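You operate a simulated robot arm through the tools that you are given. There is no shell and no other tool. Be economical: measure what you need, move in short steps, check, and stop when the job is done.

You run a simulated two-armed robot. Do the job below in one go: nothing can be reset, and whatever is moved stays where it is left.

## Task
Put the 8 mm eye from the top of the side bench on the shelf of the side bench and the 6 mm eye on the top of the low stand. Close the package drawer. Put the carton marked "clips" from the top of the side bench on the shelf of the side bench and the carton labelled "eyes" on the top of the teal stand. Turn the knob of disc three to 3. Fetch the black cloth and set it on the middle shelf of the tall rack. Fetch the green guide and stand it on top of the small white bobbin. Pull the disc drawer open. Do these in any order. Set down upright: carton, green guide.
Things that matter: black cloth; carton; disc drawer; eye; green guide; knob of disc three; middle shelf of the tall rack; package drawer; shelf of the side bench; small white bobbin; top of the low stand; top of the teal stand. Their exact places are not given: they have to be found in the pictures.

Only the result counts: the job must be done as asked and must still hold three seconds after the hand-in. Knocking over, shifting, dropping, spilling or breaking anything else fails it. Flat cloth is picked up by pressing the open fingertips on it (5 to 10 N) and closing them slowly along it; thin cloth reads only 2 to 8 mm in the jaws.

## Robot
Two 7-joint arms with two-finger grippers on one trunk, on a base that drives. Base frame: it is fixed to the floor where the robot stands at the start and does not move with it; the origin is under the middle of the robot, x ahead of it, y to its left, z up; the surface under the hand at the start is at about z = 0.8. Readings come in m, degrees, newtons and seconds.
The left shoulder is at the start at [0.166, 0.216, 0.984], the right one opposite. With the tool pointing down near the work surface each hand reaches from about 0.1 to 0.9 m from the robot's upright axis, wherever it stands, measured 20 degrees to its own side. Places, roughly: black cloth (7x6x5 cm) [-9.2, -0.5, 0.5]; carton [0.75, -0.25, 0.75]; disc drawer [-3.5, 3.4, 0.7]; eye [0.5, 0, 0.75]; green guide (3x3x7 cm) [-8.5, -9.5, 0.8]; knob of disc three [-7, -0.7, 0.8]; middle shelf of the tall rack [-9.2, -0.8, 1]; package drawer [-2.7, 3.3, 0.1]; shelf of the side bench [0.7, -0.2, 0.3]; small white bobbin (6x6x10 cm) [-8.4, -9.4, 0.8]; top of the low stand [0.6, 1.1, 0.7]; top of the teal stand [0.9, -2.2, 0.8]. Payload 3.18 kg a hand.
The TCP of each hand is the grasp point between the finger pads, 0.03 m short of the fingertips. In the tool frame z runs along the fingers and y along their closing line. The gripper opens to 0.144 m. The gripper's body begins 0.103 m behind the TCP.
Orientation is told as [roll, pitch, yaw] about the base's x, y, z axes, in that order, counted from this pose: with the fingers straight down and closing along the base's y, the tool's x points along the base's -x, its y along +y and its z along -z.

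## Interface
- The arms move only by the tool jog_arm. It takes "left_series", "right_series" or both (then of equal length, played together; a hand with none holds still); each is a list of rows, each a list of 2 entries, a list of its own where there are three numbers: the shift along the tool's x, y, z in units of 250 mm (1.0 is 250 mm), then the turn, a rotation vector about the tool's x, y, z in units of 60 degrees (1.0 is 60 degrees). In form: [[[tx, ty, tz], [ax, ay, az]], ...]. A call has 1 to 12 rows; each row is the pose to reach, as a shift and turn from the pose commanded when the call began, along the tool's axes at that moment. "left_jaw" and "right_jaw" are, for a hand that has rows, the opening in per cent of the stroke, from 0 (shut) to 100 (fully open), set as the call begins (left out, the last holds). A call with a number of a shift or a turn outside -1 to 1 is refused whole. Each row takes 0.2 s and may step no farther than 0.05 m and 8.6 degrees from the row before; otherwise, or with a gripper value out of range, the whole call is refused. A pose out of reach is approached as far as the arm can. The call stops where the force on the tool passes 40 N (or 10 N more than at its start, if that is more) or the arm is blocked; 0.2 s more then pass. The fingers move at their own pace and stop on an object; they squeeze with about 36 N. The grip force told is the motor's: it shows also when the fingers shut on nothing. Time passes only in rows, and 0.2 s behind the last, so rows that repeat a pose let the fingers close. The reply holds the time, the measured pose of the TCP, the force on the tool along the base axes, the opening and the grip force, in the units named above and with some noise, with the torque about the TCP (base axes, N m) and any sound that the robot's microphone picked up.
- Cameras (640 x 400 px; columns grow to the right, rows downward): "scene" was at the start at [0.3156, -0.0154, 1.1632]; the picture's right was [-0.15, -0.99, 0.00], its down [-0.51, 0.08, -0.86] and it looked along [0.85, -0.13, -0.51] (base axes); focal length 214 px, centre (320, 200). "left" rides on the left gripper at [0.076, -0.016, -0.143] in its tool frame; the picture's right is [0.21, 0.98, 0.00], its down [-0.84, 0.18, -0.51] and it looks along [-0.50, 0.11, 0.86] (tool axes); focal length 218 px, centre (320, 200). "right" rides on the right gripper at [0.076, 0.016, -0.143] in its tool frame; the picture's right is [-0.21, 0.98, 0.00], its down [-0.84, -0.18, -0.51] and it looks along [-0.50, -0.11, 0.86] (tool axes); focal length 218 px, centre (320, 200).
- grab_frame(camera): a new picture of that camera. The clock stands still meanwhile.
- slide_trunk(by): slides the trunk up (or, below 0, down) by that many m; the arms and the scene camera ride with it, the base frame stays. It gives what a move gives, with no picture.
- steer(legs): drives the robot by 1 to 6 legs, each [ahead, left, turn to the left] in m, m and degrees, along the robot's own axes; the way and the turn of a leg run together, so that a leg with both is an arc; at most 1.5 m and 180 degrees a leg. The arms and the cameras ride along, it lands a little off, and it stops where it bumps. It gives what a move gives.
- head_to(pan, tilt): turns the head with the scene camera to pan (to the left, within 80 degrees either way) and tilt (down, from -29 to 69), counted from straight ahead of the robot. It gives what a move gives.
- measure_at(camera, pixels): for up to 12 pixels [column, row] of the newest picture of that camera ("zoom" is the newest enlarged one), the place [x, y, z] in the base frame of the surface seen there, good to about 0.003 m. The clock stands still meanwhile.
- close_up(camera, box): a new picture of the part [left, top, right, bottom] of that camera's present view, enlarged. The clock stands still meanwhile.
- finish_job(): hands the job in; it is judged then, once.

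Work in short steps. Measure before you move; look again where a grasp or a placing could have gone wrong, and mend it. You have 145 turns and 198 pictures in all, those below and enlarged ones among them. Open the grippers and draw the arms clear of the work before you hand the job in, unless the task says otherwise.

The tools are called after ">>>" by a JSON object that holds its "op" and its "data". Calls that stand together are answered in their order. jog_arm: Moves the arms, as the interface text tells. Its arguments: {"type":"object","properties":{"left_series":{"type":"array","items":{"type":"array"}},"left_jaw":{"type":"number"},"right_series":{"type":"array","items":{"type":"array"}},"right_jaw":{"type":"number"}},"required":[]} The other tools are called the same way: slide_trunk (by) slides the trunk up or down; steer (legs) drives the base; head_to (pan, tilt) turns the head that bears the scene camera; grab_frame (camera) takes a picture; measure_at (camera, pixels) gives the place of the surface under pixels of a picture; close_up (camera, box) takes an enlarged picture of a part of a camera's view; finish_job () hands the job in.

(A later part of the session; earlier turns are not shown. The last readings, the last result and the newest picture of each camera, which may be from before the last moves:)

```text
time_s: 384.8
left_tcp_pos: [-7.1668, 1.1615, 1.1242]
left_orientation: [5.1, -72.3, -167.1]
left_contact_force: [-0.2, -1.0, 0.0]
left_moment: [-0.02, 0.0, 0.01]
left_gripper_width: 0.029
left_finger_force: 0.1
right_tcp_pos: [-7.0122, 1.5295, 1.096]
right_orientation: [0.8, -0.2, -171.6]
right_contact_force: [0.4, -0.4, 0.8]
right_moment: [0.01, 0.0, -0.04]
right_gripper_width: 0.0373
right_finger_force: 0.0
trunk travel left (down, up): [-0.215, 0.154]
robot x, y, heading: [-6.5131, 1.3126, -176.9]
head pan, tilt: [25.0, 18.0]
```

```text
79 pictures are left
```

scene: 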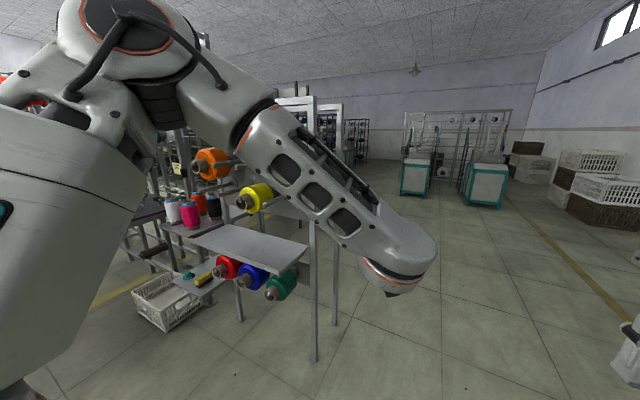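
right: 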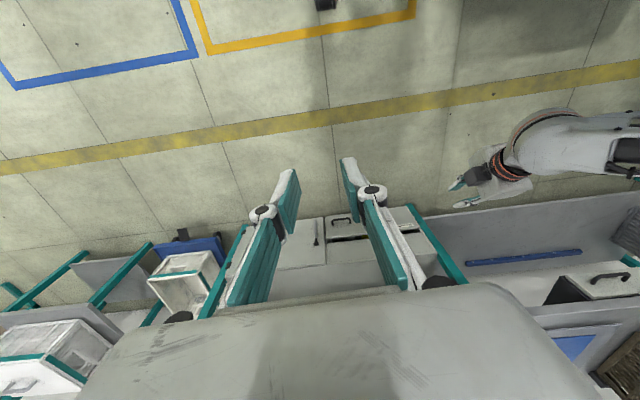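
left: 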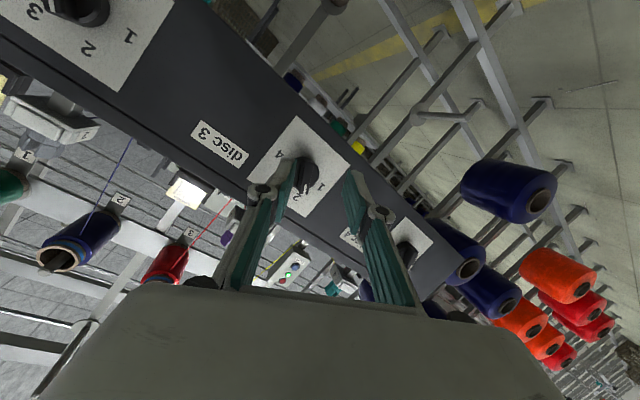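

Clear ahead. Drive to x≈-8.6, turn toward -y and look at the tall rack.

>>> {"op": "steer", "data": {"legs": [[1.5, 0, -3], [0.6, 0, 0], [0, 0, 85]]}}

>>> {"op": "head_to", "data": {"pan": -15, "tilt": 22}}

>>> {"op": "grab_frame", "data": {"camera": "scene"}}

```text
time_s: 398.8
left_tcp_pos: [-8.5213, 0.6041, 1.1241]
left_orientation: [5.0, -72.2, -83.4]
left_contact_force: [0.3, -0.6, 0.1]
left_moment: [-0.01, -0.01, -0.01]
left_gripper_width: 0.0292
left_finger_force: 0.0
right_tcp_pos: [-8.871, 0.7979, 1.0955]
right_orientation: [0.8, -0.2, -87.9]
right_contact_force: [0.3, -0.2, 0.3]
right_moment: [0.0, -0.01, 0.03]
right_gripper_width: 0.0374
right_finger_force: 0.0
trunk travel left (down, up): [-0.215, 0.154]
robot x, y, heading: [-8.5974, 1.2657, -93.7]
head pan, tilt: [25.0, 18.0]
```

```text
time_s: 399.9
left_tcp_pos: [-8.5228, 0.6041, 1.1241]
left_orientation: [5.1, -72.3, -83.3]
left_contact_force: [0.7, 1.0, 0.4]
left_moment: [0.02, -0.02, 0.0]
left_gripper_width: 0.0287
left_finger_force: 0.0
right_tcp_pos: [-8.87, 0.7974, 1.0968]
right_orientation: [0.8, -0.2, -87.9]
right_contact_force: [-1.5, 0.5, 0.2]
right_moment: [-0.01, 0.01, 0.02]
right_gripper_width: 0.0375
right_finger_force: 0.1
trunk travel left (down, up): [-0.215, 0.154]
robot x, y, heading: [-8.5999, 1.2698, -93.8]
head pan, tilt: [-15.0, 22.0]
```

```text
78 pictures are left
```

scene: 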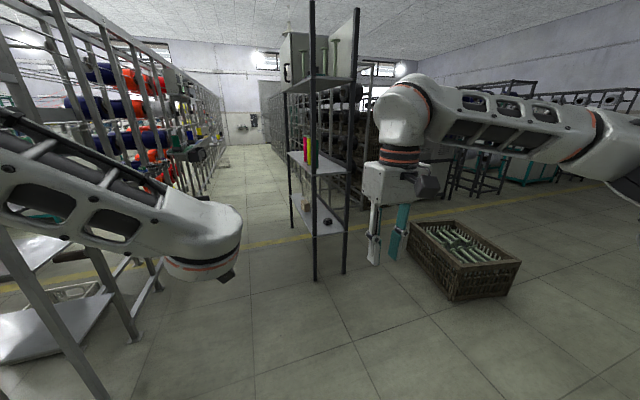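

The tall rack is ahead with shelves at (318,85), (318,163), (325,215). Zoom and measure.

>>> {"op": "close_up", "data": {"camera": "scene", "box": [270, 60, 380, 290]}}

>>> {"op": "measure_at", "data": {"camera": "scene", "pixels": [[327, 221], [320, 222], [315, 232], [320, 165], [312, 158], [330, 160], [345, 172], [300, 160], [308, 198], [315, 280], [345, 272], [335, 228]]}}

```text
1.74 times, centred on (325, 175) of scene
```

zoom: 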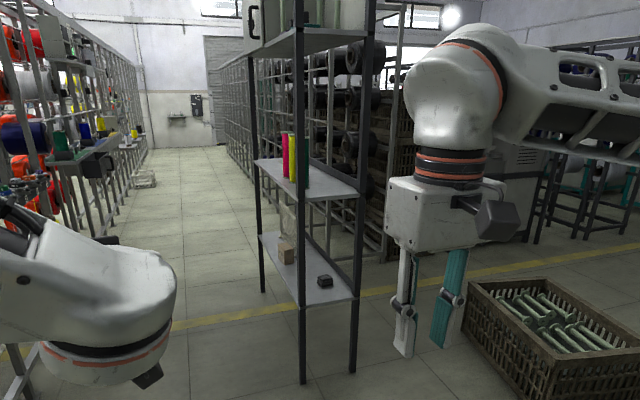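

```text
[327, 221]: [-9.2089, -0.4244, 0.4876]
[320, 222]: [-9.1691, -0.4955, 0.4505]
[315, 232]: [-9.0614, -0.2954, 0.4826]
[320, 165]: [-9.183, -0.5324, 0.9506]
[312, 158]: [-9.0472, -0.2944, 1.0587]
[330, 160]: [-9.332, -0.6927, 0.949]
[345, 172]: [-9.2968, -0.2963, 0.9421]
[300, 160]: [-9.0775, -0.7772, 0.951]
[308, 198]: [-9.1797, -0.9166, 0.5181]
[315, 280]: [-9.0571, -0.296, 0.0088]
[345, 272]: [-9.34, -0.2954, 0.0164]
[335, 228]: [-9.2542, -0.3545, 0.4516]
```

Cloth (black) at (-9.21,-0.424) on the lower shelf (z 0.45); middle shelf z 0.95 is free around (-9.17,-0.5). Check the clearance of the structure on my left before driving in.

>>> {"op": "measure_at", "data": {"camera": "scene", "pixels": [[105, 390], [133, 335], [160, 285], [60, 300], [200, 200], [250, 250], [100, 250], [455, 295]]}}

>>> {"op": "close_up", "data": {"camera": "scene", "box": [300, 195, 360, 250]}}

```text
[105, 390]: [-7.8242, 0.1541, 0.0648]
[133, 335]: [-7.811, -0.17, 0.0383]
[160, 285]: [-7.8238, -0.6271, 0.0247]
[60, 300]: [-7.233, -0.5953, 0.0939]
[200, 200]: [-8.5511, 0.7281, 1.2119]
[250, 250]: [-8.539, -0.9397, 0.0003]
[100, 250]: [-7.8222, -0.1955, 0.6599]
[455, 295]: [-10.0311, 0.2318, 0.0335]
```

```text
7.27 times, centred on (330, 222) of scene
```

zoom: 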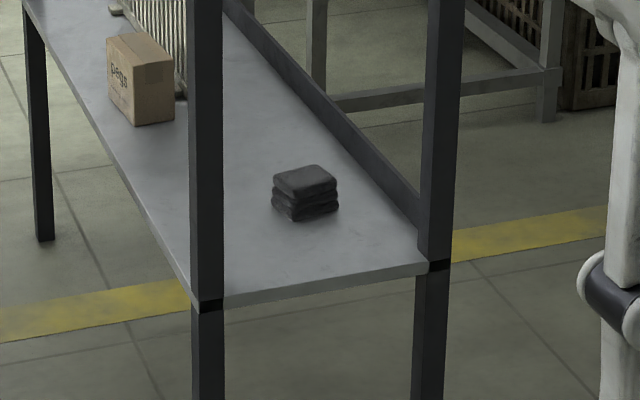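

The cloth is a small folded stack. I drive into the aisle to (-8.25,-0.32), turn to face the rack (-x), and lower the trunk.

>>> {"op": "steer", "data": {"legs": [[0.2, 0.4, 0], [1.36, 0, 0], [0, 0, -86]]}}

>>> {"op": "slide_trunk", "data": {"by": -0.2}}

>>> {"op": "head_to", "data": {"pan": 5, "tilt": 35}}

>>> {"op": "grab_frame", "data": {"camera": "scene"}}

```text
time_s: 404.0
left_tcp_pos: [-8.1337, 0.3871, 1.1288]
left_orientation: [6.1, -72.6, -84.1]
left_contact_force: [-0.2, -0.6, -0.3]
left_moment: [0.03, 0.01, -0.02]
left_gripper_width: 0.029
left_finger_force: 0.0
right_tcp_pos: [-8.4837, 0.578, 1.0958]
right_orientation: [0.9, -0.3, -87.5]
right_contact_force: [0.5, -0.2, 0.9]
right_moment: [0.02, -0.03, 0.02]
right_gripper_width: 0.0373
right_finger_force: 0.1
trunk travel left (down, up): [-0.215, 0.154]
robot x, y, heading: [-8.2147, 1.0475, -93.0]
head pan, tilt: [-15.0, 22.0]
stopped in leg 1: the robot was blocked; the commanded pose is now the measured one
```

```text
time_s: 406.2
left_tcp_pos: [-8.1341, 0.3661, 0.8254]
left_orientation: [9.5, -60.6, -86.9]
left_contact_force: [-0.5, 0.4, 0.3]
left_moment: [0.02, 0.01, -0.01]
left_gripper_width: 0.0289
left_finger_force: 0.0
right_tcp_pos: [-8.4815, 0.5766, 0.8969]
right_orientation: [0.8, -0.4, -87.6]
right_contact_force: [0.6, 1.3, -0.4]
right_moment: [-0.02, -0.04, 0.03]
right_gripper_width: 0.0374
right_finger_force: 0.1
trunk travel left (down, up): [-0.015, 0.354]
robot x, y, heading: [-8.2108, 1.0492, -93.1]
head pan, tilt: [-15.0, 22.0]
```

```text
time_s: 407.0
left_tcp_pos: [-8.1343, 0.3664, 0.8237]
left_orientation: [9.5, -60.5, -87.0]
left_contact_force: [0.0, 0.0, -0.4]
left_moment: [0.0, -0.01, -0.05]
left_gripper_width: 0.0288
left_finger_force: 0.1
right_tcp_pos: [-8.4816, 0.5761, 0.8971]
right_orientation: [0.8, -0.2, -87.6]
right_contact_force: [-0.3, -0.5, -0.4]
right_moment: [-0.03, 0.01, -0.02]
right_gripper_width: 0.0376
right_finger_force: 0.0
trunk travel left (down, up): [-0.015, 0.354]
robot x, y, heading: [-8.2126, 1.0471, -93.1]
head pan, tilt: [5.0, 35.0]
```

```text
75 pictures are left
```

scene: 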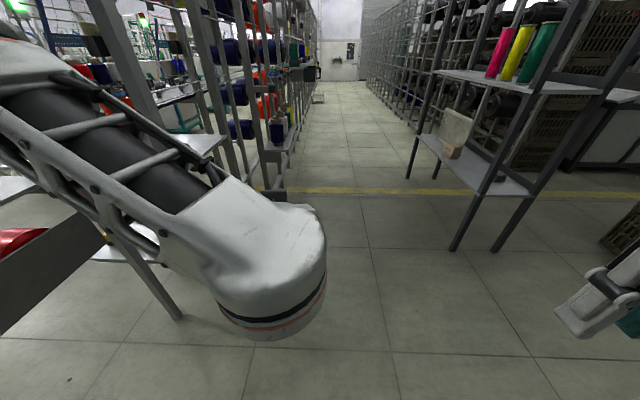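

The left elbow met the disc rack's frame, so the aisle is too tight. I'll reach the cloth from the rack's near end instead (facing -y): measure the middle-shelf items, shift right 1.0 m, and set the left hand low with pitch ≈-47.

>>> {"op": "measure_at", "data": {"camera": "scene", "pixels": [[497, 70], [516, 75], [535, 82], [575, 90], [450, 72], [608, 215], [635, 250], [497, 180]]}}

>>> {"op": "steer", "data": {"legs": [[0, -0.97, 2]]}}

>>> {"op": "jog_arm", "data": {"left_series": [[[0.08, -0.06, 0.11], [0.025, 0.02, 0.014]], [[0.17, -0.12, 0.22], [0.05, 0.04, 0.028]], [[0.26, -0.18, 0.33], [0.075, 0.07, 0.042]], [[0.35, -0.24, 0.44], [0.1, 0.1, 0.056]], [[0.44, -0.3, 0.55], [0.125, 0.12, 0.07]], [[0.54, -0.3, 0.66], [0.15, 0.14, 0.084]], [[0.64, -0.3, 0.78], [0.18, 0.16, 0.1]], [[0.74, -0.3, 0.89], [0.203, 0.18, 0.113]], [[0.74, -0.3, 0.89], [0.203, 0.18, 0.113]]], "left_jaw": 72}}

>>> {"op": "grab_frame", "data": {"camera": "left"}}

>>> {"op": "grab_frame", "data": {"camera": "scene"}}

```text
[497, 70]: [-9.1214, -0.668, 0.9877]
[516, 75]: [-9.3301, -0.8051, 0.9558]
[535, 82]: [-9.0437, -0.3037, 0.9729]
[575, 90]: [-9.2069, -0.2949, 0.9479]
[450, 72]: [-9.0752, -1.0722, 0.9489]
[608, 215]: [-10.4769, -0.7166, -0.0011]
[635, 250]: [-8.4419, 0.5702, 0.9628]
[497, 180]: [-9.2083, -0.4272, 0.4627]
```

```text
time_s: 415.9
left_tcp_pos: [-9.0756, 0.3987, 0.8226]
left_orientation: [9.5, -60.6, -84.0]
left_contact_force: [1.2, -0.5, -0.6]
left_moment: [-0.02, -0.01, 0.0]
left_gripper_width: 0.0288
left_finger_force: 0.1
right_tcp_pos: [-9.4333, 0.5927, 0.8966]
right_orientation: [0.7, -0.2, -84.7]
right_contact_force: [-0.8, -0.4, 0.4]
right_moment: [-0.01, 0.01, -0.02]
right_gripper_width: 0.0373
right_finger_force: 0.0
trunk travel left (down, up): [-0.015, 0.354]
robot x, y, heading: [-9.194, 1.0761, -90.1]
head pan, tilt: [5.0, 35.0]
```

```text
time_s: 417.9
left_tcp_pos: [-9.0984, 0.286, 0.5459]
left_orientation: [4.8, -48.8, -93.5]
left_contact_force: [-1.1, -0.7, 0.3]
left_moment: [0.0, 0.02, 0.01]
left_gripper_width: 0.1033
left_finger_force: 0.1
right_tcp_pos: [-9.4336, 0.592, 0.8966]
right_orientation: [0.8, -0.3, -84.7]
right_contact_force: [0.1, 0.5, -0.3]
right_moment: [0.01, 0.0, -0.01]
right_gripper_width: 0.0374
right_finger_force: 0.0
trunk travel left (down, up): [-0.015, 0.354]
robot x, y, heading: [-9.1874, 1.0743, -90.2]
head pan, tilt: [5.0, 35.0]
```

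```text
74 pictures are left
```

left: 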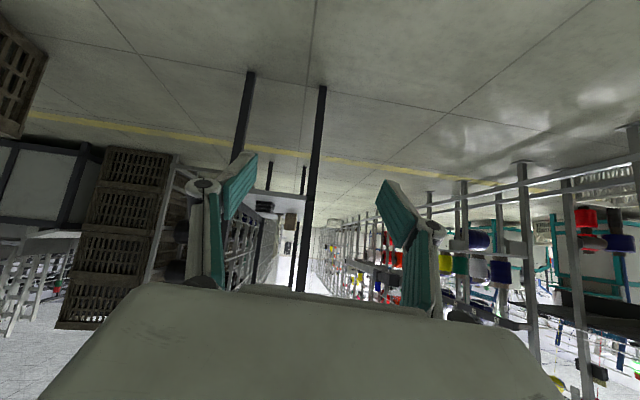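

```text
73 pictures are left
```

scene: 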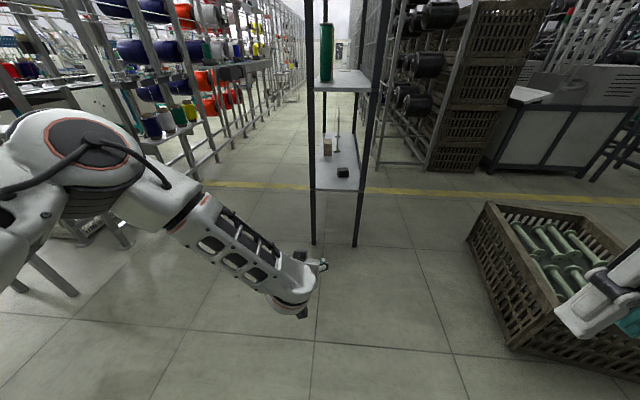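

Align x with the rack's middle (shift right 0.11) and drive in 0.68 so the open hand stands above the cloth.

>>> {"op": "steer", "data": {"legs": [[0, -0.115, 0], [0.69, 0, 0]]}}

>>> {"op": "grab_frame", "data": {"camera": "left"}}

```text
time_s: 422.9
left_tcp_pos: [-9.2032, -0.3972, 0.546]
left_orientation: [4.9, -48.8, -92.7]
left_contact_force: [-0.5, -0.4, 0.1]
left_moment: [0.02, -0.02, -0.01]
left_gripper_width: 0.1037
left_finger_force: 0.0
right_tcp_pos: [-9.5408, -0.0942, 0.8969]
right_orientation: [0.8, -0.2, -84.2]
right_contact_force: [-0.1, 0.1, -0.1]
right_moment: [0.01, 0.0, 0.02]
right_gripper_width: 0.0375
right_finger_force: 0.1
trunk travel left (down, up): [-0.015, 0.354]
robot x, y, heading: [-9.3047, 0.3954, -89.4]
head pan, tilt: [5.0, 35.0]
```

```text
72 pictures are left
```

left: 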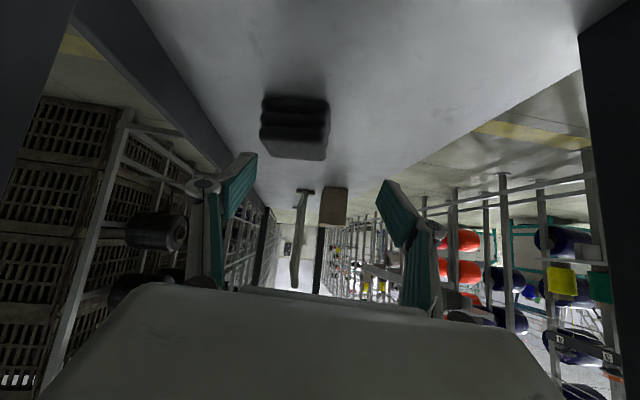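

>>> {"op": "measure_at", "data": {"camera": "left", "pixels": [[297, 150], [265, 150], [325, 150], [297, 125], [295, 102], [330, 108]]}}

```text
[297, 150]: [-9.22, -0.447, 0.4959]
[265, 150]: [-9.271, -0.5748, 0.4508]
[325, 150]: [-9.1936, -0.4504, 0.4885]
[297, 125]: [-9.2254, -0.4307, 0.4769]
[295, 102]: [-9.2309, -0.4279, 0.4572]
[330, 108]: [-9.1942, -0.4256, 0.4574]
```

Cloth: x -9.255…-9.19, front y -0.43, top z 0.497. Advance along the tool to straddle it, then close.

>>> {"op": "jog_arm", "data": {"left_series": [[[0, -0.04, 0.08], [0, 0, 0]], [[0.01, -0.076, 0.18], [0, 0, 0]], [[0.02, -0.076, 0.27], [0, 0, 0]], [[0.03, -0.076, 0.335], [0, 0, 0]], [[0.03, -0.076, 0.335], [0, 0, 0]]]}}

>>> {"op": "jog_arm", "data": {"left_series": [[[0, 0, 0], [0, 0, 0]], [[0, 0, 0], [0, 0, 0]], [[0, 0, 0], [0, 0, 0]], [[0, 0, 0], [0, 0, 0]]], "left_jaw": 0}}

>>> {"op": "grab_frame", "data": {"camera": "left"}}

```text
time_s: 424.1
left_tcp_pos: [-9.2184, -0.4534, 0.4826]
left_orientation: [4.7, -48.9, -92.7]
left_contact_force: [-0.3, 0.8, -0.1]
left_moment: [-0.02, 0.01, -0.02]
left_gripper_width: 0.1035
left_finger_force: 0.0
right_tcp_pos: [-9.5411, -0.0947, 0.8961]
right_orientation: [0.8, -0.3, -84.0]
right_contact_force: [0.9, 0.6, -0.2]
right_moment: [0.0, 0.02, 0.0]
right_gripper_width: 0.0374
right_finger_force: 0.0
trunk travel left (down, up): [-0.015, 0.354]
robot x, y, heading: [-9.2995, 0.3943, -89.5]
head pan, tilt: [5.0, 35.0]
```

```text
time_s: 425.1
left_tcp_pos: [-9.2184, -0.4548, 0.4838]
left_orientation: [4.7, -49.0, -92.7]
left_contact_force: [-0.7, -0.4, 2.0]
left_moment: [-0.03, 0.07, 0.02]
left_gripper_width: 0.0685
left_finger_force: 35.5
right_tcp_pos: [-9.5403, -0.0946, 0.8959]
right_orientation: [0.8, -0.3, -84.2]
right_contact_force: [-1.2, 1.1, 0.1]
right_moment: [0.02, 0.02, -0.02]
right_gripper_width: 0.0374
right_finger_force: 0.2
trunk travel left (down, up): [-0.015, 0.354]
robot x, y, heading: [-9.3044, 0.3938, -89.6]
head pan, tilt: [5.0, 35.0]
```

```text
71 pictures are left
```

left: 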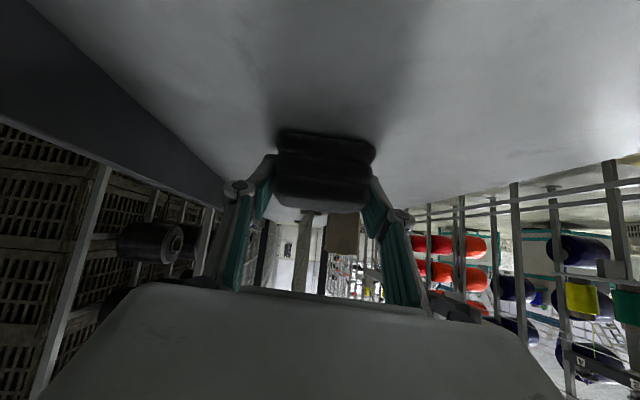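

Cloth held (68 mm). Lift 5 cm, back out 0.5 m, and raise trunk and arm for the middle shelf.

>>> {"op": "jog_arm", "data": {"left_series": [[[-0.075, 0, -0.065], [0, 0, 0]], [[-0.15, 0, -0.13], [0, 0, 0]], [[-0.15, 0, -0.13], [0, 0, 0]]]}}

>>> {"op": "steer", "data": {"legs": [[-0.5, 0, 0]]}}

>>> {"op": "slide_trunk", "data": {"by": 0.345}}

>>> {"op": "jog_arm", "data": {"left_series": [[[-0.1, 0, -0.09], [0, 0, 0]], [[-0.2, 0, -0.18], [0, 0, 0]], [[-0.3, 0, -0.27], [0, 0, 0]], [[-0.42, 0, -0.36], [0, 0, 0]], [[-0.5, 0, -0.43], [0, 0, 0]]]}}

>>> {"op": "grab_frame", "data": {"camera": "left"}}

```text
time_s: 425.9
left_tcp_pos: [-9.2213, -0.4549, 0.5347]
left_orientation: [5.0, -48.9, -92.8]
left_contact_force: [-0.6, 0.2, -0.7]
left_moment: [-0.01, -0.05, 0.01]
left_gripper_width: 0.0685
left_finger_force: 36.0
right_tcp_pos: [-9.5401, -0.0942, 0.8955]
right_orientation: [0.8, -0.2, -84.0]
right_contact_force: [-1.0, 0.4, -0.5]
right_moment: [0.0, 0.0, 0.01]
right_gripper_width: 0.0374
right_finger_force: 0.1
trunk travel left (down, up): [-0.015, 0.354]
robot x, y, heading: [-9.304, 0.3944, -89.7]
head pan, tilt: [5.0, 35.0]
```

```text
time_s: 428.9
left_tcp_pos: [-9.2337, 0.0428, 0.5334]
left_orientation: [4.9, -48.9, -93.7]
left_contact_force: [0.4, 0.1, -0.9]
left_moment: [0.01, 0.0, 0.0]
left_gripper_width: 0.068
left_finger_force: 35.8
right_tcp_pos: [-9.548, 0.4077, 0.8969]
right_orientation: [0.7, -0.3, -85.0]
right_contact_force: [-0.1, 1.1, 0.6]
right_moment: [0.01, -0.02, 0.02]
right_gripper_width: 0.0374
right_finger_force: 0.0
trunk travel left (down, up): [-0.015, 0.354]
robot x, y, heading: [-9.3011, 0.8906, -90.8]
head pan, tilt: [5.0, 35.0]
```

```text
time_s: 432.2
left_tcp_pos: [-9.2348, 0.0419, 0.8791]
left_orientation: [5.0, -48.8, -93.7]
left_contact_force: [-0.1, 0.5, -0.1]
left_moment: [-0.03, -0.02, 0.0]
left_gripper_width: 0.0674
left_finger_force: 35.7
right_tcp_pos: [-9.5478, 0.4063, 1.2408]
right_orientation: [0.8, -0.2, -85.0]
right_contact_force: [-0.1, -0.3, -0.7]
right_moment: [-0.03, -0.02, -0.02]
right_gripper_width: 0.0376
right_finger_force: 0.1
trunk travel left (down, up): [-0.36, 0.009]
robot x, y, heading: [-9.2995, 0.8919, -90.5]
head pan, tilt: [5.0, 35.0]
```

```text
time_s: 433.4
left_tcp_pos: [-9.2443, 0.0422, 1.0448]
left_orientation: [4.9, -48.9, -93.7]
left_contact_force: [-0.8, -0.1, -0.7]
left_moment: [0.01, 0.02, 0.03]
left_gripper_width: 0.0674
left_finger_force: 36.0
right_tcp_pos: [-9.548, 0.4082, 1.2407]
right_orientation: [0.8, -0.4, -85.0]
right_contact_force: [0.1, 0.3, 0.6]
right_moment: [-0.02, 0.02, 0.03]
right_gripper_width: 0.0373
right_finger_force: 0.1
trunk travel left (down, up): [-0.36, 0.009]
robot x, y, heading: [-9.3034, 0.8983, -90.6]
head pan, tilt: [5.0, 35.0]
```

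```text
70 pictures are left
```

left: 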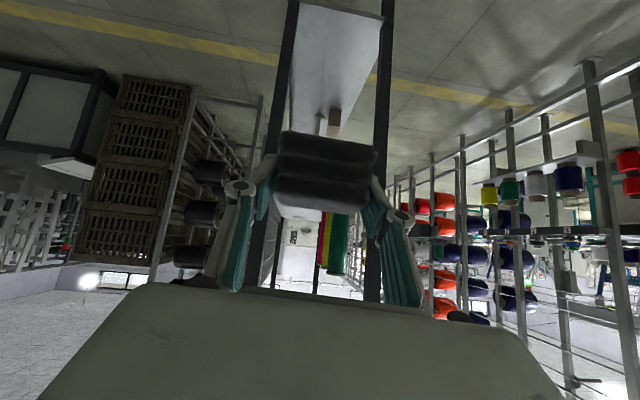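

Drive in 0.44 m with 3.5 cm to the left, then check.

>>> {"op": "steer", "data": {"legs": [[0.2, 0.035, 0.5], [0.24, 0, 0]]}}

>>> {"op": "grab_frame", "data": {"camera": "left"}}

```text
time_s: 436.4
left_tcp_pos: [-9.2069, -0.3942, 1.0429]
left_orientation: [4.9, -48.9, -93.6]
left_contact_force: [-0.1, -0.3, -0.6]
left_moment: [0.02, 0.0, -0.01]
left_gripper_width: 0.0671
left_finger_force: 35.9
right_tcp_pos: [-9.5139, -0.0307, 1.2409]
right_orientation: [0.9, -0.2, -84.9]
right_contact_force: [0.2, -0.5, -0.7]
right_moment: [0.01, 0.02, -0.04]
right_gripper_width: 0.0372
right_finger_force: 0.1
trunk travel left (down, up): [-0.36, 0.009]
robot x, y, heading: [-9.2672, 0.4534, -90.6]
head pan, tilt: [5.0, 35.0]
```

```text
69 pictures are left
```

left: 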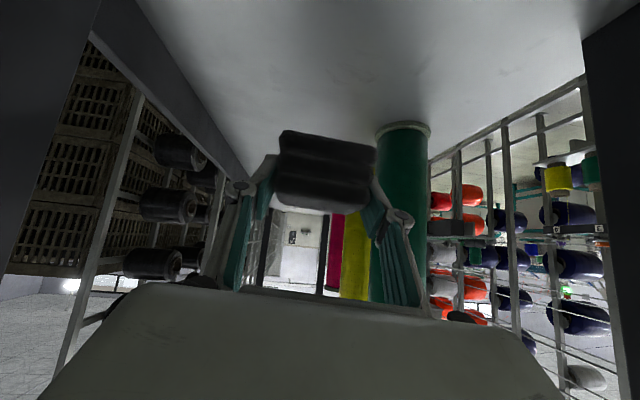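

Shift 3 cm away from the green spool and lower 0.056 m.

>>> {"op": "jog_arm", "data": {"left_series": [[[0.03, -0.06, 0.03], [0, 0, 0]], [[0.07, -0.12, 0.06], [0, 0, 0]], [[0.11, -0.12, 0.1], [0, 0, 0]], [[0.15, -0.12, 0.13], [0, 0, 0]], [[0.172, -0.12, 0.15], [0, 0, 0]], [[0.172, -0.12, 0.15], [0, 0, 0]]]}}

>>> {"op": "jog_arm", "data": {"left_series": [[[0, 0, 0], [0, 0, 0]], [[0, 0, 0], [0, 0, 0]], [[0, 0, -0.08], [0, 0, 0]], [[0, 0, -0.2], [0, 0, 0]], [[0, 0, -0.35], [0, 0, 0]], [[0, 0, -0.5], [0, 0, 0]]], "left_jaw": 58}}

>>> {"op": "grab_frame", "data": {"camera": "left"}}

```text
time_s: 437.8
left_tcp_pos: [-9.2336, -0.3934, 0.9843]
left_orientation: [4.8, -49.1, -93.6]
left_contact_force: [-0.1, 0.6, 2.7]
left_moment: [0.01, 0.13, 0.02]
left_gripper_width: 0.0666
left_finger_force: 36.4
right_tcp_pos: [-9.5137, -0.0286, 1.2413]
right_orientation: [0.8, -0.4, -84.9]
right_contact_force: [-0.1, 0.0, 0.6]
right_moment: [0.0, 0.0, -0.01]
right_gripper_width: 0.0373
right_finger_force: 0.0
trunk travel left (down, up): [-0.36, 0.009]
robot x, y, heading: [-9.266, 0.4552, -90.6]
head pan, tilt: [5.0, 35.0]
```

```text
time_s: 439.2
left_tcp_pos: [-9.2399, -0.2986, 1.0666]
left_orientation: [4.8, -48.9, -93.5]
left_contact_force: [1.0, -0.1, -0.1]
left_moment: [-0.01, 0.01, 0.0]
left_gripper_width: 0.0837
left_finger_force: 0.1
right_tcp_pos: [-9.5139, -0.0281, 1.241]
right_orientation: [0.9, -0.3, -84.9]
right_contact_force: [0.3, -0.2, 0.0]
right_moment: [-0.08, 0.01, 0.02]
right_gripper_width: 0.0374
right_finger_force: 0.1
trunk travel left (down, up): [-0.36, 0.009]
robot x, y, heading: [-9.2676, 0.4527, -90.3]
head pan, tilt: [5.0, 35.0]
```

```text
68 pictures are left
```

left: 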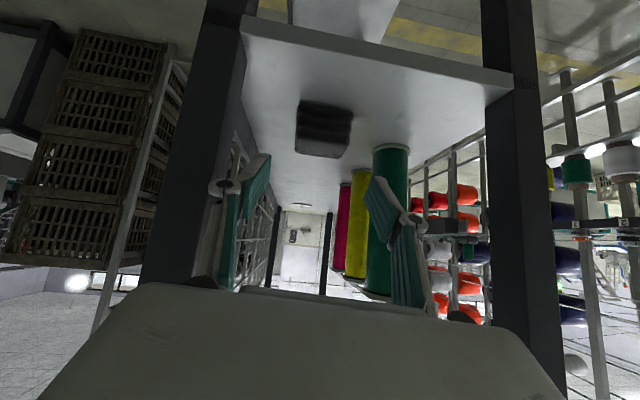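

Cloth lies on the middle shelf. I have ~19 turns left: back out, shift to the aisle's middle (x≈-8.45) and go down it toward -y.

>>> {"op": "steer", "data": {"legs": [[-0.6, 0, 0], [0, 0.82, 0], [1.5, 0, 0], [0.7, 0, 0]]}}

>>> {"op": "head_to", "data": {"pan": 0, "tilt": 15}}

>>> {"op": "grab_frame", "data": {"camera": "scene"}}

```text
time_s: 454.4
left_tcp_pos: [-8.5109, -0.7443, 1.0809]
left_orientation: [4.3, -50.0, -96.8]
left_contact_force: [-0.6, -0.1, 0.4]
left_moment: [-0.02, -0.01, 0.0]
left_gripper_width: 0.0835
left_finger_force: 0.1
right_tcp_pos: [-8.7727, -0.4526, 1.2538]
right_orientation: [0.6, -1.5, -89.5]
right_contact_force: [-0.2, 0.3, 0.3]
right_moment: [0.02, -0.02, 0.0]
right_gripper_width: 0.0373
right_finger_force: 0.0
trunk travel left (down, up): [-0.36, 0.009]
robot x, y, heading: [-8.502, -0.0025, -94.2]
head pan, tilt: [5.0, 35.0]
stopped in leg 3: the robot was blocked; the commanded pose is now the measured one
```

```text
time_s: 455.2
left_tcp_pos: [-8.5103, -0.7436, 1.085]
left_orientation: [4.2, -50.2, -96.7]
left_contact_force: [-1.1, -0.6, 0.2]
left_moment: [-0.01, 0.03, 0.02]
left_gripper_width: 0.0838
left_finger_force: 0.1
right_tcp_pos: [-8.7711, -0.4513, 1.2545]
right_orientation: [0.7, -1.6, -89.1]
right_contact_force: [-0.2, -0.8, -0.4]
right_moment: [0.0, 0.01, 0.03]
right_gripper_width: 0.0375
right_finger_force: 0.0
trunk travel left (down, up): [-0.36, 0.009]
robot x, y, heading: [-8.5014, -0.0057, -93.8]
head pan, tilt: [0.0, 15.0]
```

```text
67 pictures are left
```

scene: 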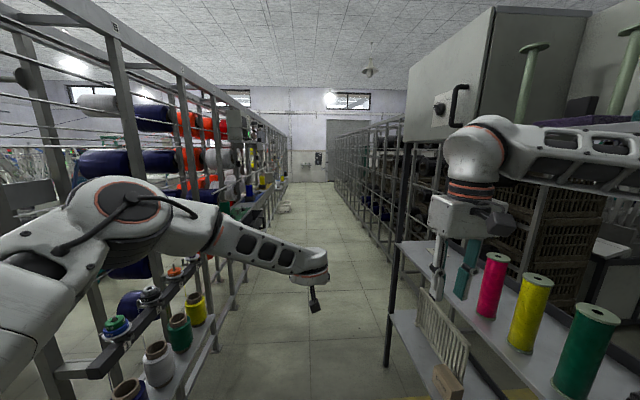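

Blocked, probably the right elbow at the rack post. I back 5 cm, move 0.13 m left, fix the heading, and continue down the aisle.

>>> {"op": "steer", "data": {"legs": [[-0.08, 0.06, 0], [0, 0.07, 3.9], [1.5, 0, 0], [1.5, 0, 0]]}}

>>> {"op": "grab_frame", "data": {"camera": "scene"}}

```text
time_s: 471.6
left_tcp_pos: [-8.5398, -3.7383, 1.0666]
left_orientation: [4.7, -48.9, -98.1]
left_contact_force: [-0.1, 0.3, -0.1]
left_moment: [0.02, 0.03, -0.02]
left_gripper_width: 0.0837
left_finger_force: 0.0
right_tcp_pos: [-8.7977, -3.4456, 1.241]
right_orientation: [1.2, -0.1, -90.2]
right_contact_force: [-0.4, -0.1, 0.7]
right_moment: [0.02, 0.01, 0.0]
right_gripper_width: 0.0374
right_finger_force: 0.1
trunk travel left (down, up): [-0.36, 0.009]
robot x, y, heading: [-8.5086, -2.983, -95.0]
head pan, tilt: [0.0, 15.0]
```

```text
66 pictures are left
```

scene: 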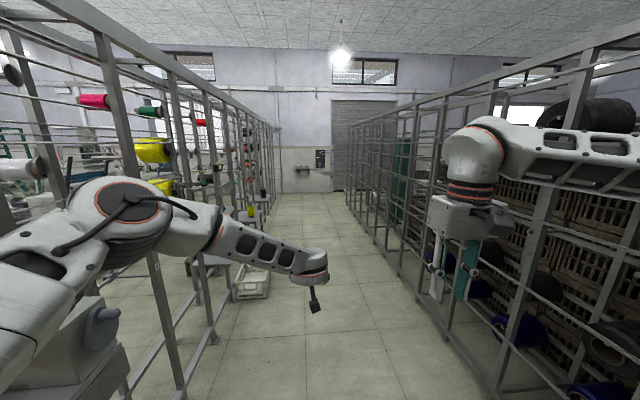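

Measure the crate on the left and the grid on the right before going on.

>>> {"op": "measure_at", "data": {"camera": "scene", "pixels": [[268, 297], [268, 270], [235, 300], [445, 320], [400, 260], [500, 395], [185, 385], [320, 190], [350, 205], [280, 200], [560, 200]]}}

```text
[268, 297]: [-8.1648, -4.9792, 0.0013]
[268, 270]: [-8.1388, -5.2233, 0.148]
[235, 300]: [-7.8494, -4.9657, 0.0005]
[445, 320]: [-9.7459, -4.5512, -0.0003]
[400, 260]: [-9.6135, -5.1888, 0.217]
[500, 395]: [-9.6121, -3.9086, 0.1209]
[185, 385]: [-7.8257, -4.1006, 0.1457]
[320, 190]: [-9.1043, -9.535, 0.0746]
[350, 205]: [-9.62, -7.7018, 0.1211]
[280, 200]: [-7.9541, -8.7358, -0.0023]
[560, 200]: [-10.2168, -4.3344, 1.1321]
```

Aisle here spans x -9.61…-7.82, with the crate to x=-8.16. Straighten, take x≈-8.75, and go on 4.6 m.

>>> {"op": "steer", "data": {"legs": [[0, -0.22, 5.5], [1.5, 0, 0.8], [1.5, 0, 0.8], [1.3, 0, 0]]}}

>>> {"op": "head_to", "data": {"pan": 0, "tilt": 22}}

>>> {"op": "grab_frame", "data": {"camera": "scene"}}

```text
time_s: 494.3
left_tcp_pos: [-8.6172, -8.0253, 1.0668]
left_orientation: [4.8, -48.9, -92.9]
left_contact_force: [0.4, -0.7, 0.7]
left_moment: [-0.01, -0.01, -0.02]
left_gripper_width: 0.0837
left_finger_force: 0.1
right_tcp_pos: [-8.901, -7.7577, 1.2391]
right_orientation: [1.2, -0.1, -84.9]
right_contact_force: [0.5, 0.9, 0.1]
right_moment: [0.01, 0.02, 0.0]
right_gripper_width: 0.0375
right_finger_force: 0.1
trunk travel left (down, up): [-0.36, 0.009]
robot x, y, heading: [-8.6571, -7.2663, -89.6]
head pan, tilt: [0.0, 15.0]
```

```text
time_s: 495.0
left_tcp_pos: [-8.6173, -8.0256, 1.0669]
left_orientation: [4.7, -48.9, -92.9]
left_contact_force: [0.1, 0.5, 0.2]
left_moment: [0.02, -0.02, -0.03]
left_gripper_width: 0.0836
left_finger_force: 0.1
right_tcp_pos: [-8.8999, -7.7558, 1.2409]
right_orientation: [1.2, -0.2, -84.9]
right_contact_force: [-0.5, 0.3, 0.4]
right_moment: [-0.01, 0.02, -0.04]
right_gripper_width: 0.0373
right_finger_force: 0.0
trunk travel left (down, up): [-0.36, 0.009]
robot x, y, heading: [-8.6564, -7.2647, -89.8]
head pan, tilt: [0.0, 22.0]
```

```text
65 pictures are left
```

scene: 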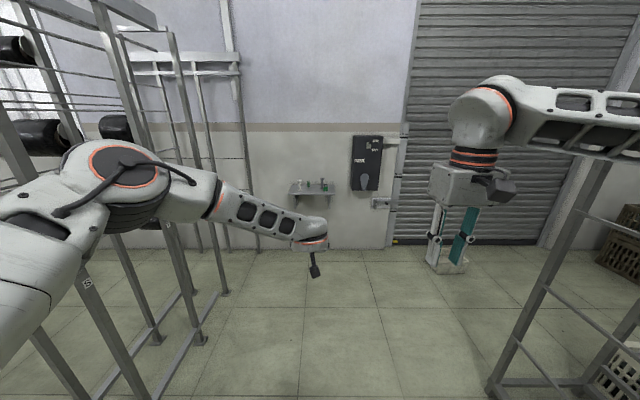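

The wall shelf with the white bobbin and guide is at (312,190). Zoom and measure.

>>> {"op": "close_up", "data": {"camera": "scene", "box": [275, 165, 345, 210]}}

>>> {"op": "measure_at", "data": {"camera": "zoom", "pixels": [[215, 165], [320, 200], [440, 170], [450, 140], [260, 200], [200, 130], [400, 220], [350, 190], [520, 220]]}}

```text
8.89 times, centred on (310, 188) of scene
```

zoom: 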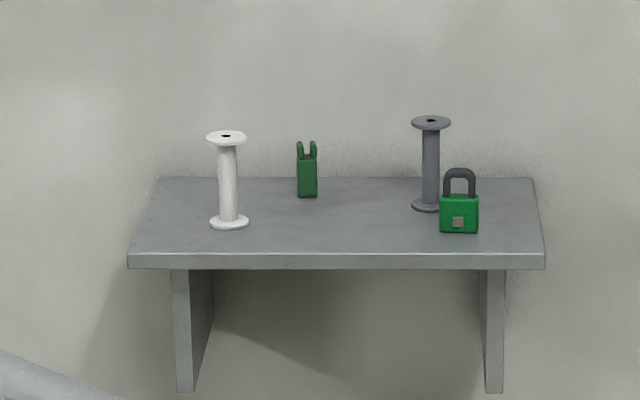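

```text
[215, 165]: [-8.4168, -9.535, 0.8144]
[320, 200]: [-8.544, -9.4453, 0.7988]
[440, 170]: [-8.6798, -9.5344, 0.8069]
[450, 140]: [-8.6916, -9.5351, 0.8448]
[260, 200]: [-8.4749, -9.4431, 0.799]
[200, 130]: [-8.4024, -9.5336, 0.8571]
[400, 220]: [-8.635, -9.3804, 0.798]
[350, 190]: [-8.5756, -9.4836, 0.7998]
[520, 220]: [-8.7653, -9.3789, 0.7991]
```

Guide ≈(-8.53,-9.465), bobbin ≈(-8.45,-9.385), shelf z 0.80. I'll use the right hand tool-down: move left hand aside/back, right hand inward, lower the trunk, and drive close.

>>> {"op": "jog_arm", "data": {"left_series": [[[0, 0.1, -0.15], [0, 0, 0]], [[0, 0.2, -0.3], [0, 0, 0]], [[0, 0.3, -0.45], [0, 0, 0]], [[0, 0.4, -0.6], [0, 0, 0]], [[0, 0.5, -0.75], [0, 0, 0]], [[0, 0.5, -0.85], [0, 0, 0]]], "right_series": [[[0, 0.1, 0], [0, 0, 0.04]], [[0, 0.2, 0], [0, 0, 0.08]], [[0, 0.3, 0], [0, 0, 0.08]], [[0, 0.4, 0], [0, 0, 0.08]], [[0, 0.5, 0], [0, 0, 0.08]], [[0, 0.6, 0], [0, 0, 0.08]]], "right_jaw": 45}}

>>> {"op": "slide_trunk", "data": {"by": -0.24}}

>>> {"op": "steer", "data": {"legs": [[0, 0.2, 0], [1.4, 0, 0]]}}

>>> {"op": "grab_frame", "data": {"camera": "scene"}}

>>> {"op": "grab_frame", "data": {"camera": "right"}}

```text
time_s: 496.4
left_tcp_pos: [-8.4996, -7.8618, 1.2167]
left_orientation: [4.8, -48.9, -92.8]
left_contact_force: [-0.8, -0.8, -0.3]
left_moment: [-0.01, -0.04, 0.02]
left_gripper_width: 0.0839
left_finger_force: 0.1
right_tcp_pos: [-8.7506, -7.7439, 1.2443]
right_orientation: [1.4, -0.1, -89.8]
right_contact_force: [0.0, -0.6, -0.3]
right_moment: [-0.01, 0.01, -0.03]
right_gripper_width: 0.0649
right_finger_force: 0.0
trunk travel left (down, up): [-0.36, 0.009]
robot x, y, heading: [-8.656, -7.2678, -89.9]
head pan, tilt: [0.0, 22.0]
```

```text
time_s: 498.9
left_tcp_pos: [-8.5023, -7.862, 0.9756]
left_orientation: [4.8, -49.1, -92.9]
left_contact_force: [-0.3, 0.6, -0.1]
left_moment: [0.01, -0.02, 0.01]
left_gripper_width: 0.0835
left_finger_force: 0.0
right_tcp_pos: [-8.7516, -7.7425, 1.0049]
right_orientation: [1.3, -0.2, -89.7]
right_contact_force: [0.4, -0.4, 0.2]
right_moment: [-0.04, 0.0, -0.04]
right_gripper_width: 0.0649
right_finger_force: 0.0
trunk travel left (down, up): [-0.12, 0.249]
robot x, y, heading: [-8.6545, -7.2721, -90.0]
head pan, tilt: [0.0, 22.0]
```

```text
time_s: 507.9
left_tcp_pos: [-8.3179, -9.2836, 0.9739]
left_orientation: [4.8, -48.9, -93.6]
left_contact_force: [-0.6, 0.1, -0.5]
left_moment: [-0.01, 0.01, 0.02]
left_gripper_width: 0.0835
left_finger_force: 0.0
right_tcp_pos: [-8.5658, -9.161, 1.005]
right_orientation: [1.2, 0.0, -90.4]
right_contact_force: [-0.6, 0.0, 0.0]
right_moment: [0.02, 0.02, -0.02]
right_gripper_width: 0.0648
right_finger_force: 0.1
trunk travel left (down, up): [-0.12, 0.249]
robot x, y, heading: [-8.4616, -8.6866, -90.4]
head pan, tilt: [0.0, 22.0]
```

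```text
63 pictures are left
```

scene: 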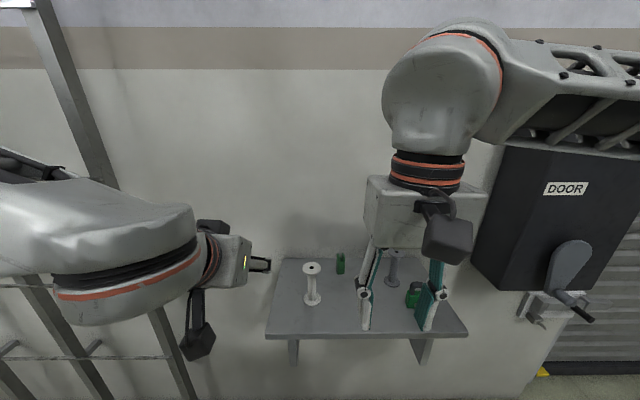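

```text
62 pictures are left
```

right: 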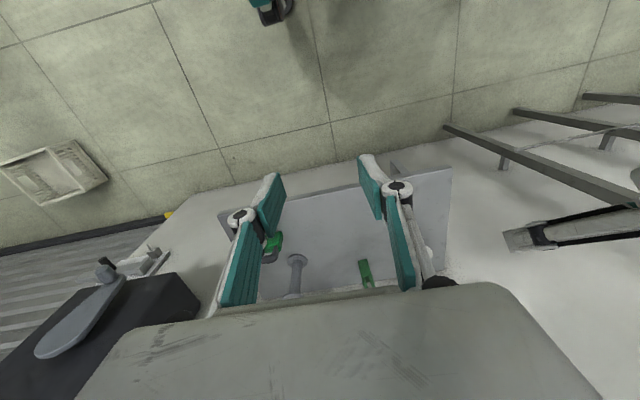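

Guide at (340,263), white bobbin at (311,268). Zoom and measure exactly.

>>> {"op": "close_up", "data": {"camera": "scene", "box": [280, 240, 370, 320]}}

>>> {"op": "measure_at", "data": {"camera": "scene", "pixels": [[340, 266], [337, 262], [343, 262], [340, 255], [340, 272], [311, 267], [305, 268], [318, 268], [311, 263], [311, 272], [325, 290]]}}

```text
5.00 times, centred on (325, 280) of scene
```

zoom: 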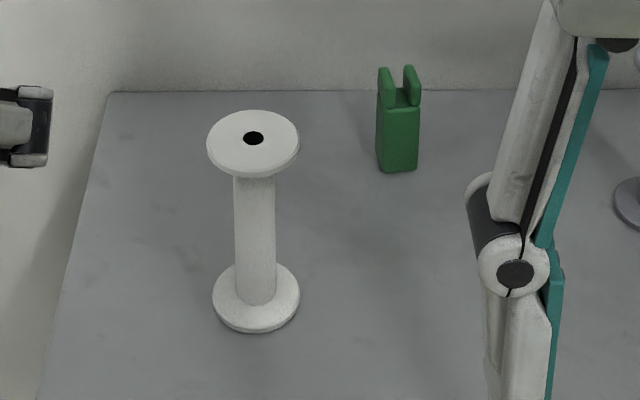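

```text
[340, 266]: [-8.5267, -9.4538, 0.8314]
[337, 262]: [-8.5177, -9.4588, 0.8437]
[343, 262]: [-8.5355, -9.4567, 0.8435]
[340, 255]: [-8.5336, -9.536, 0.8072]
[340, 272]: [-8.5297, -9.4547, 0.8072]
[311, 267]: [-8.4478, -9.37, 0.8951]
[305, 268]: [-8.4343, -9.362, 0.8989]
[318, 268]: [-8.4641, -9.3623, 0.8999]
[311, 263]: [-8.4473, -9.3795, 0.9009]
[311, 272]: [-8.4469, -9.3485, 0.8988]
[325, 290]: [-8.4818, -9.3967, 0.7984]
```

Guide centre ≈(-8.528,-9.468), bobbin top centre ≈(-8.449,-9.364,0.90). Move the right hand forward at height (left hand retracts), then look.

>>> {"op": "jog_arm", "data": {"right_series": [[[-0.15, 0.04, 0], [0, 0, 0]], [[-0.3, 0.08, 0], [0, 0, 0]], [[-0.45, 0.12, 0], [0, 0, 0]], [[-0.6, 0.152, 0.02], [0, 0, 0]], [[-0.75, 0.152, 0.04], [0, 0, 0]], [[-0.9, 0.152, 0.06], [0, 0, 0]], [[-0.98, 0.152, 0.08], [0, 0, 0]], [[-0.98, 0.152, 0.08], [0, 0, 0]]], "left_series": [[[0, 0, -0.12], [0, 0, 0]], [[0, 0, -0.24], [0, 0, 0]], [[0, 0, -0.36], [0, 0, 0]], [[0, 0, -0.48], [0, 0, 0]], [[0, 0, -0.6], [0, 0, 0]], [[0, 0, -0.6], [0, 0, 0]], [[0, 0, -0.6], [0, 0, 0]], [[0, 0, -0.6], [0, 0, 0]]], "right_jaw": 40}}

>>> {"op": "grab_frame", "data": {"camera": "right"}}

```text
time_s: 509.7
left_tcp_pos: [-8.3208, -9.1707, 1.0684]
left_orientation: [4.8, -48.3, -92.8]
left_contact_force: [-0.6, -1.1, 0.7]
left_moment: [-0.04, 0.01, 0.01]
left_gripper_width: 0.0835
left_finger_force: 0.1
right_tcp_pos: [-8.5273, -9.4063, 0.986]
right_orientation: [1.3, -0.1, -90.6]
right_contact_force: [-0.4, -0.1, -0.6]
right_moment: [0.01, -0.02, 0.01]
right_gripper_width: 0.0576
right_finger_force: 0.0
trunk travel left (down, up): [-0.12, 0.249]
robot x, y, heading: [-8.4652, -8.6899, -90.6]
head pan, tilt: [0.0, 22.0]
```

```text
60 pictures are left
```

right: 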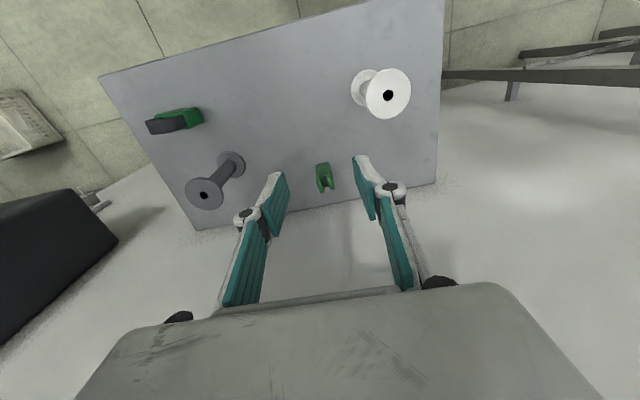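

The guide lies between the fingers. Move 62 mm on, descend to z 0.838 and close.

>>> {"op": "jog_arm", "data": {"right_series": [[[-0.13, 0, 0.05], [0, 0, 0]], [[-0.247, 0, 0.15], [0, 0, 0]], [[-0.247, 0, 0.3], [0, 0, 0]], [[-0.247, 0, 0.45], [0, 0, 0]], [[-0.247, 0, 0.56], [0, 0, 0]], [[-0.247, 0, 0.592], [0, 0, 0]], [[-0.247, 0, 0.592], [0, 0, 0]]]}}

>>> {"op": "grab_frame", "data": {"camera": "right"}}

>>> {"op": "jog_arm", "data": {"right_series": [[[0, 0, 0], [0, 0, 0]], [[0, 0, 0], [0, 0, 0]], [[0, 0, 0], [0, 0, 0]]], "right_jaw": 0}}

>>> {"op": "grab_frame", "data": {"camera": "right"}}

```text
time_s: 511.3
left_tcp_pos: [-8.3206, -9.1702, 1.0676]
left_orientation: [4.7, -48.4, -92.8]
left_contact_force: [0.4, -0.2, 0.2]
left_moment: [0.04, -0.01, 0.03]
left_gripper_width: 0.0835
left_finger_force: 0.0
right_tcp_pos: [-8.5278, -9.4526, 0.8607]
right_orientation: [1.1, -0.1, -90.4]
right_contact_force: [-0.5, -0.3, -0.4]
right_moment: [-0.05, 0.01, 0.0]
right_gripper_width: 0.0572
right_finger_force: 0.0
right hand out of reach, approached as far as the arm can: row 1, 2, 3, 4, 5, 6, 7
trunk travel left (down, up): [-0.12, 0.249]
robot x, y, heading: [-8.4659, -8.689, -90.4]
head pan, tilt: [0.0, 22.0]
```

```text
59 pictures are left
```

right: 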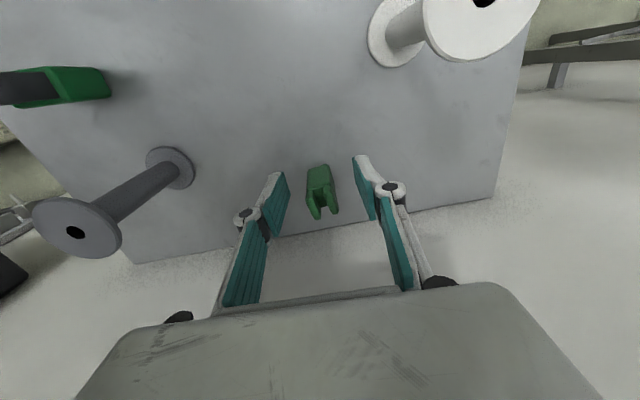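

```text
time_s: 512.1
left_tcp_pos: [-8.3207, -9.171, 1.0678]
left_orientation: [4.8, -48.5, -92.9]
left_contact_force: [0.2, 0.1, 0.8]
left_moment: [-0.02, 0.04, 0.02]
left_gripper_width: 0.0833
left_finger_force: 0.0
right_tcp_pos: [-8.5294, -9.4514, 0.8604]
right_orientation: [1.3, 0.0, -90.5]
right_contact_force: [-1.0, -0.5, 0.5]
right_moment: [-0.02, 0.03, -0.03]
right_gripper_width: 0.0209
right_finger_force: 36.5
trunk travel left (down, up): [-0.12, 0.249]
robot x, y, heading: [-8.4651, -8.6895, -90.3]
head pan, tilt: [0.0, 22.0]
```

```text
58 pictures are left
```

right: 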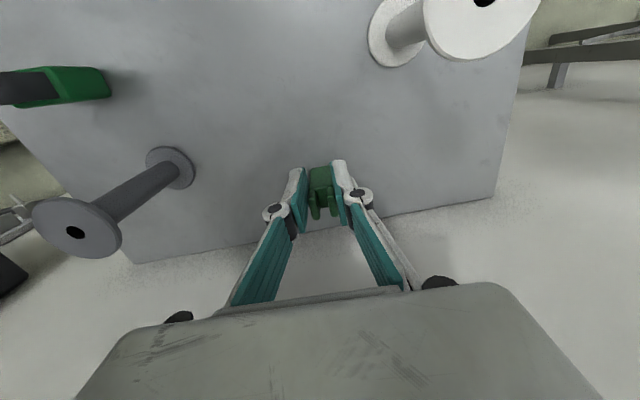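

Guide gripped (21 mm) with TCP z 0.860. Lift with the trunk 0.125 m and check it.

>>> {"op": "slide_trunk", "data": {"by": 0.125}}

>>> {"op": "grab_frame", "data": {"camera": "right"}}

>>> {"op": "close_up", "data": {"camera": "scene", "box": [260, 220, 440, 340]}}

```text
time_s: 513.6
left_tcp_pos: [-8.3235, -9.1707, 1.1964]
left_orientation: [4.9, -48.7, -93.6]
left_contact_force: [-0.1, 0.8, -0.2]
left_moment: [0.01, 0.0, 0.02]
left_gripper_width: 0.0836
left_finger_force: 0.0
right_tcp_pos: [-8.5271, -9.4045, 1.211]
right_orientation: [1.2, -19.6, -90.5]
right_contact_force: [-0.3, -0.8, -0.6]
right_moment: [0.02, -0.01, 0.0]
right_gripper_width: 0.0209
right_finger_force: 36.0
trunk travel left (down, up): [-0.245, 0.124]
robot x, y, heading: [-8.4686, -8.6879, -90.5]
head pan, tilt: [0.0, 22.0]
```

```text
57 pictures are left
```

right: 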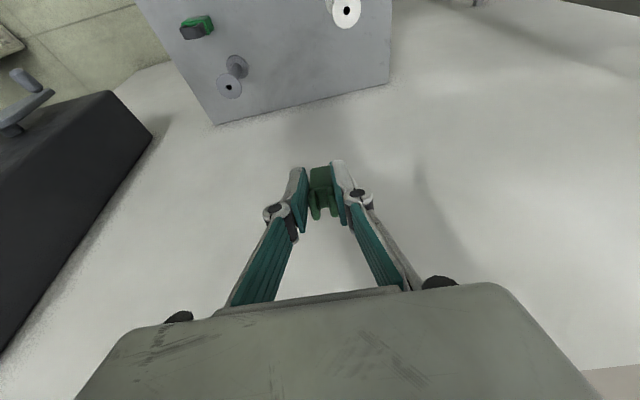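

```text
3.33 times, centred on (350, 280) of scene
```

zoom: 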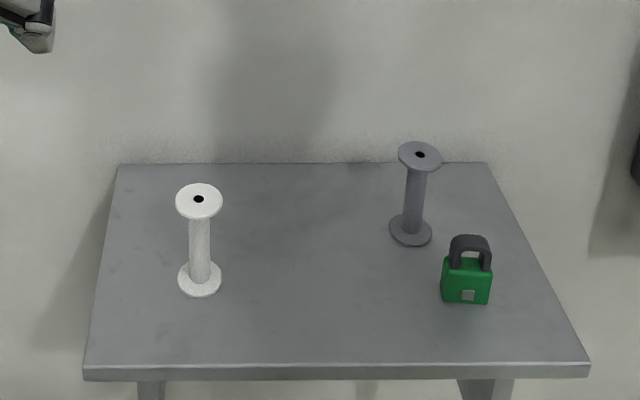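

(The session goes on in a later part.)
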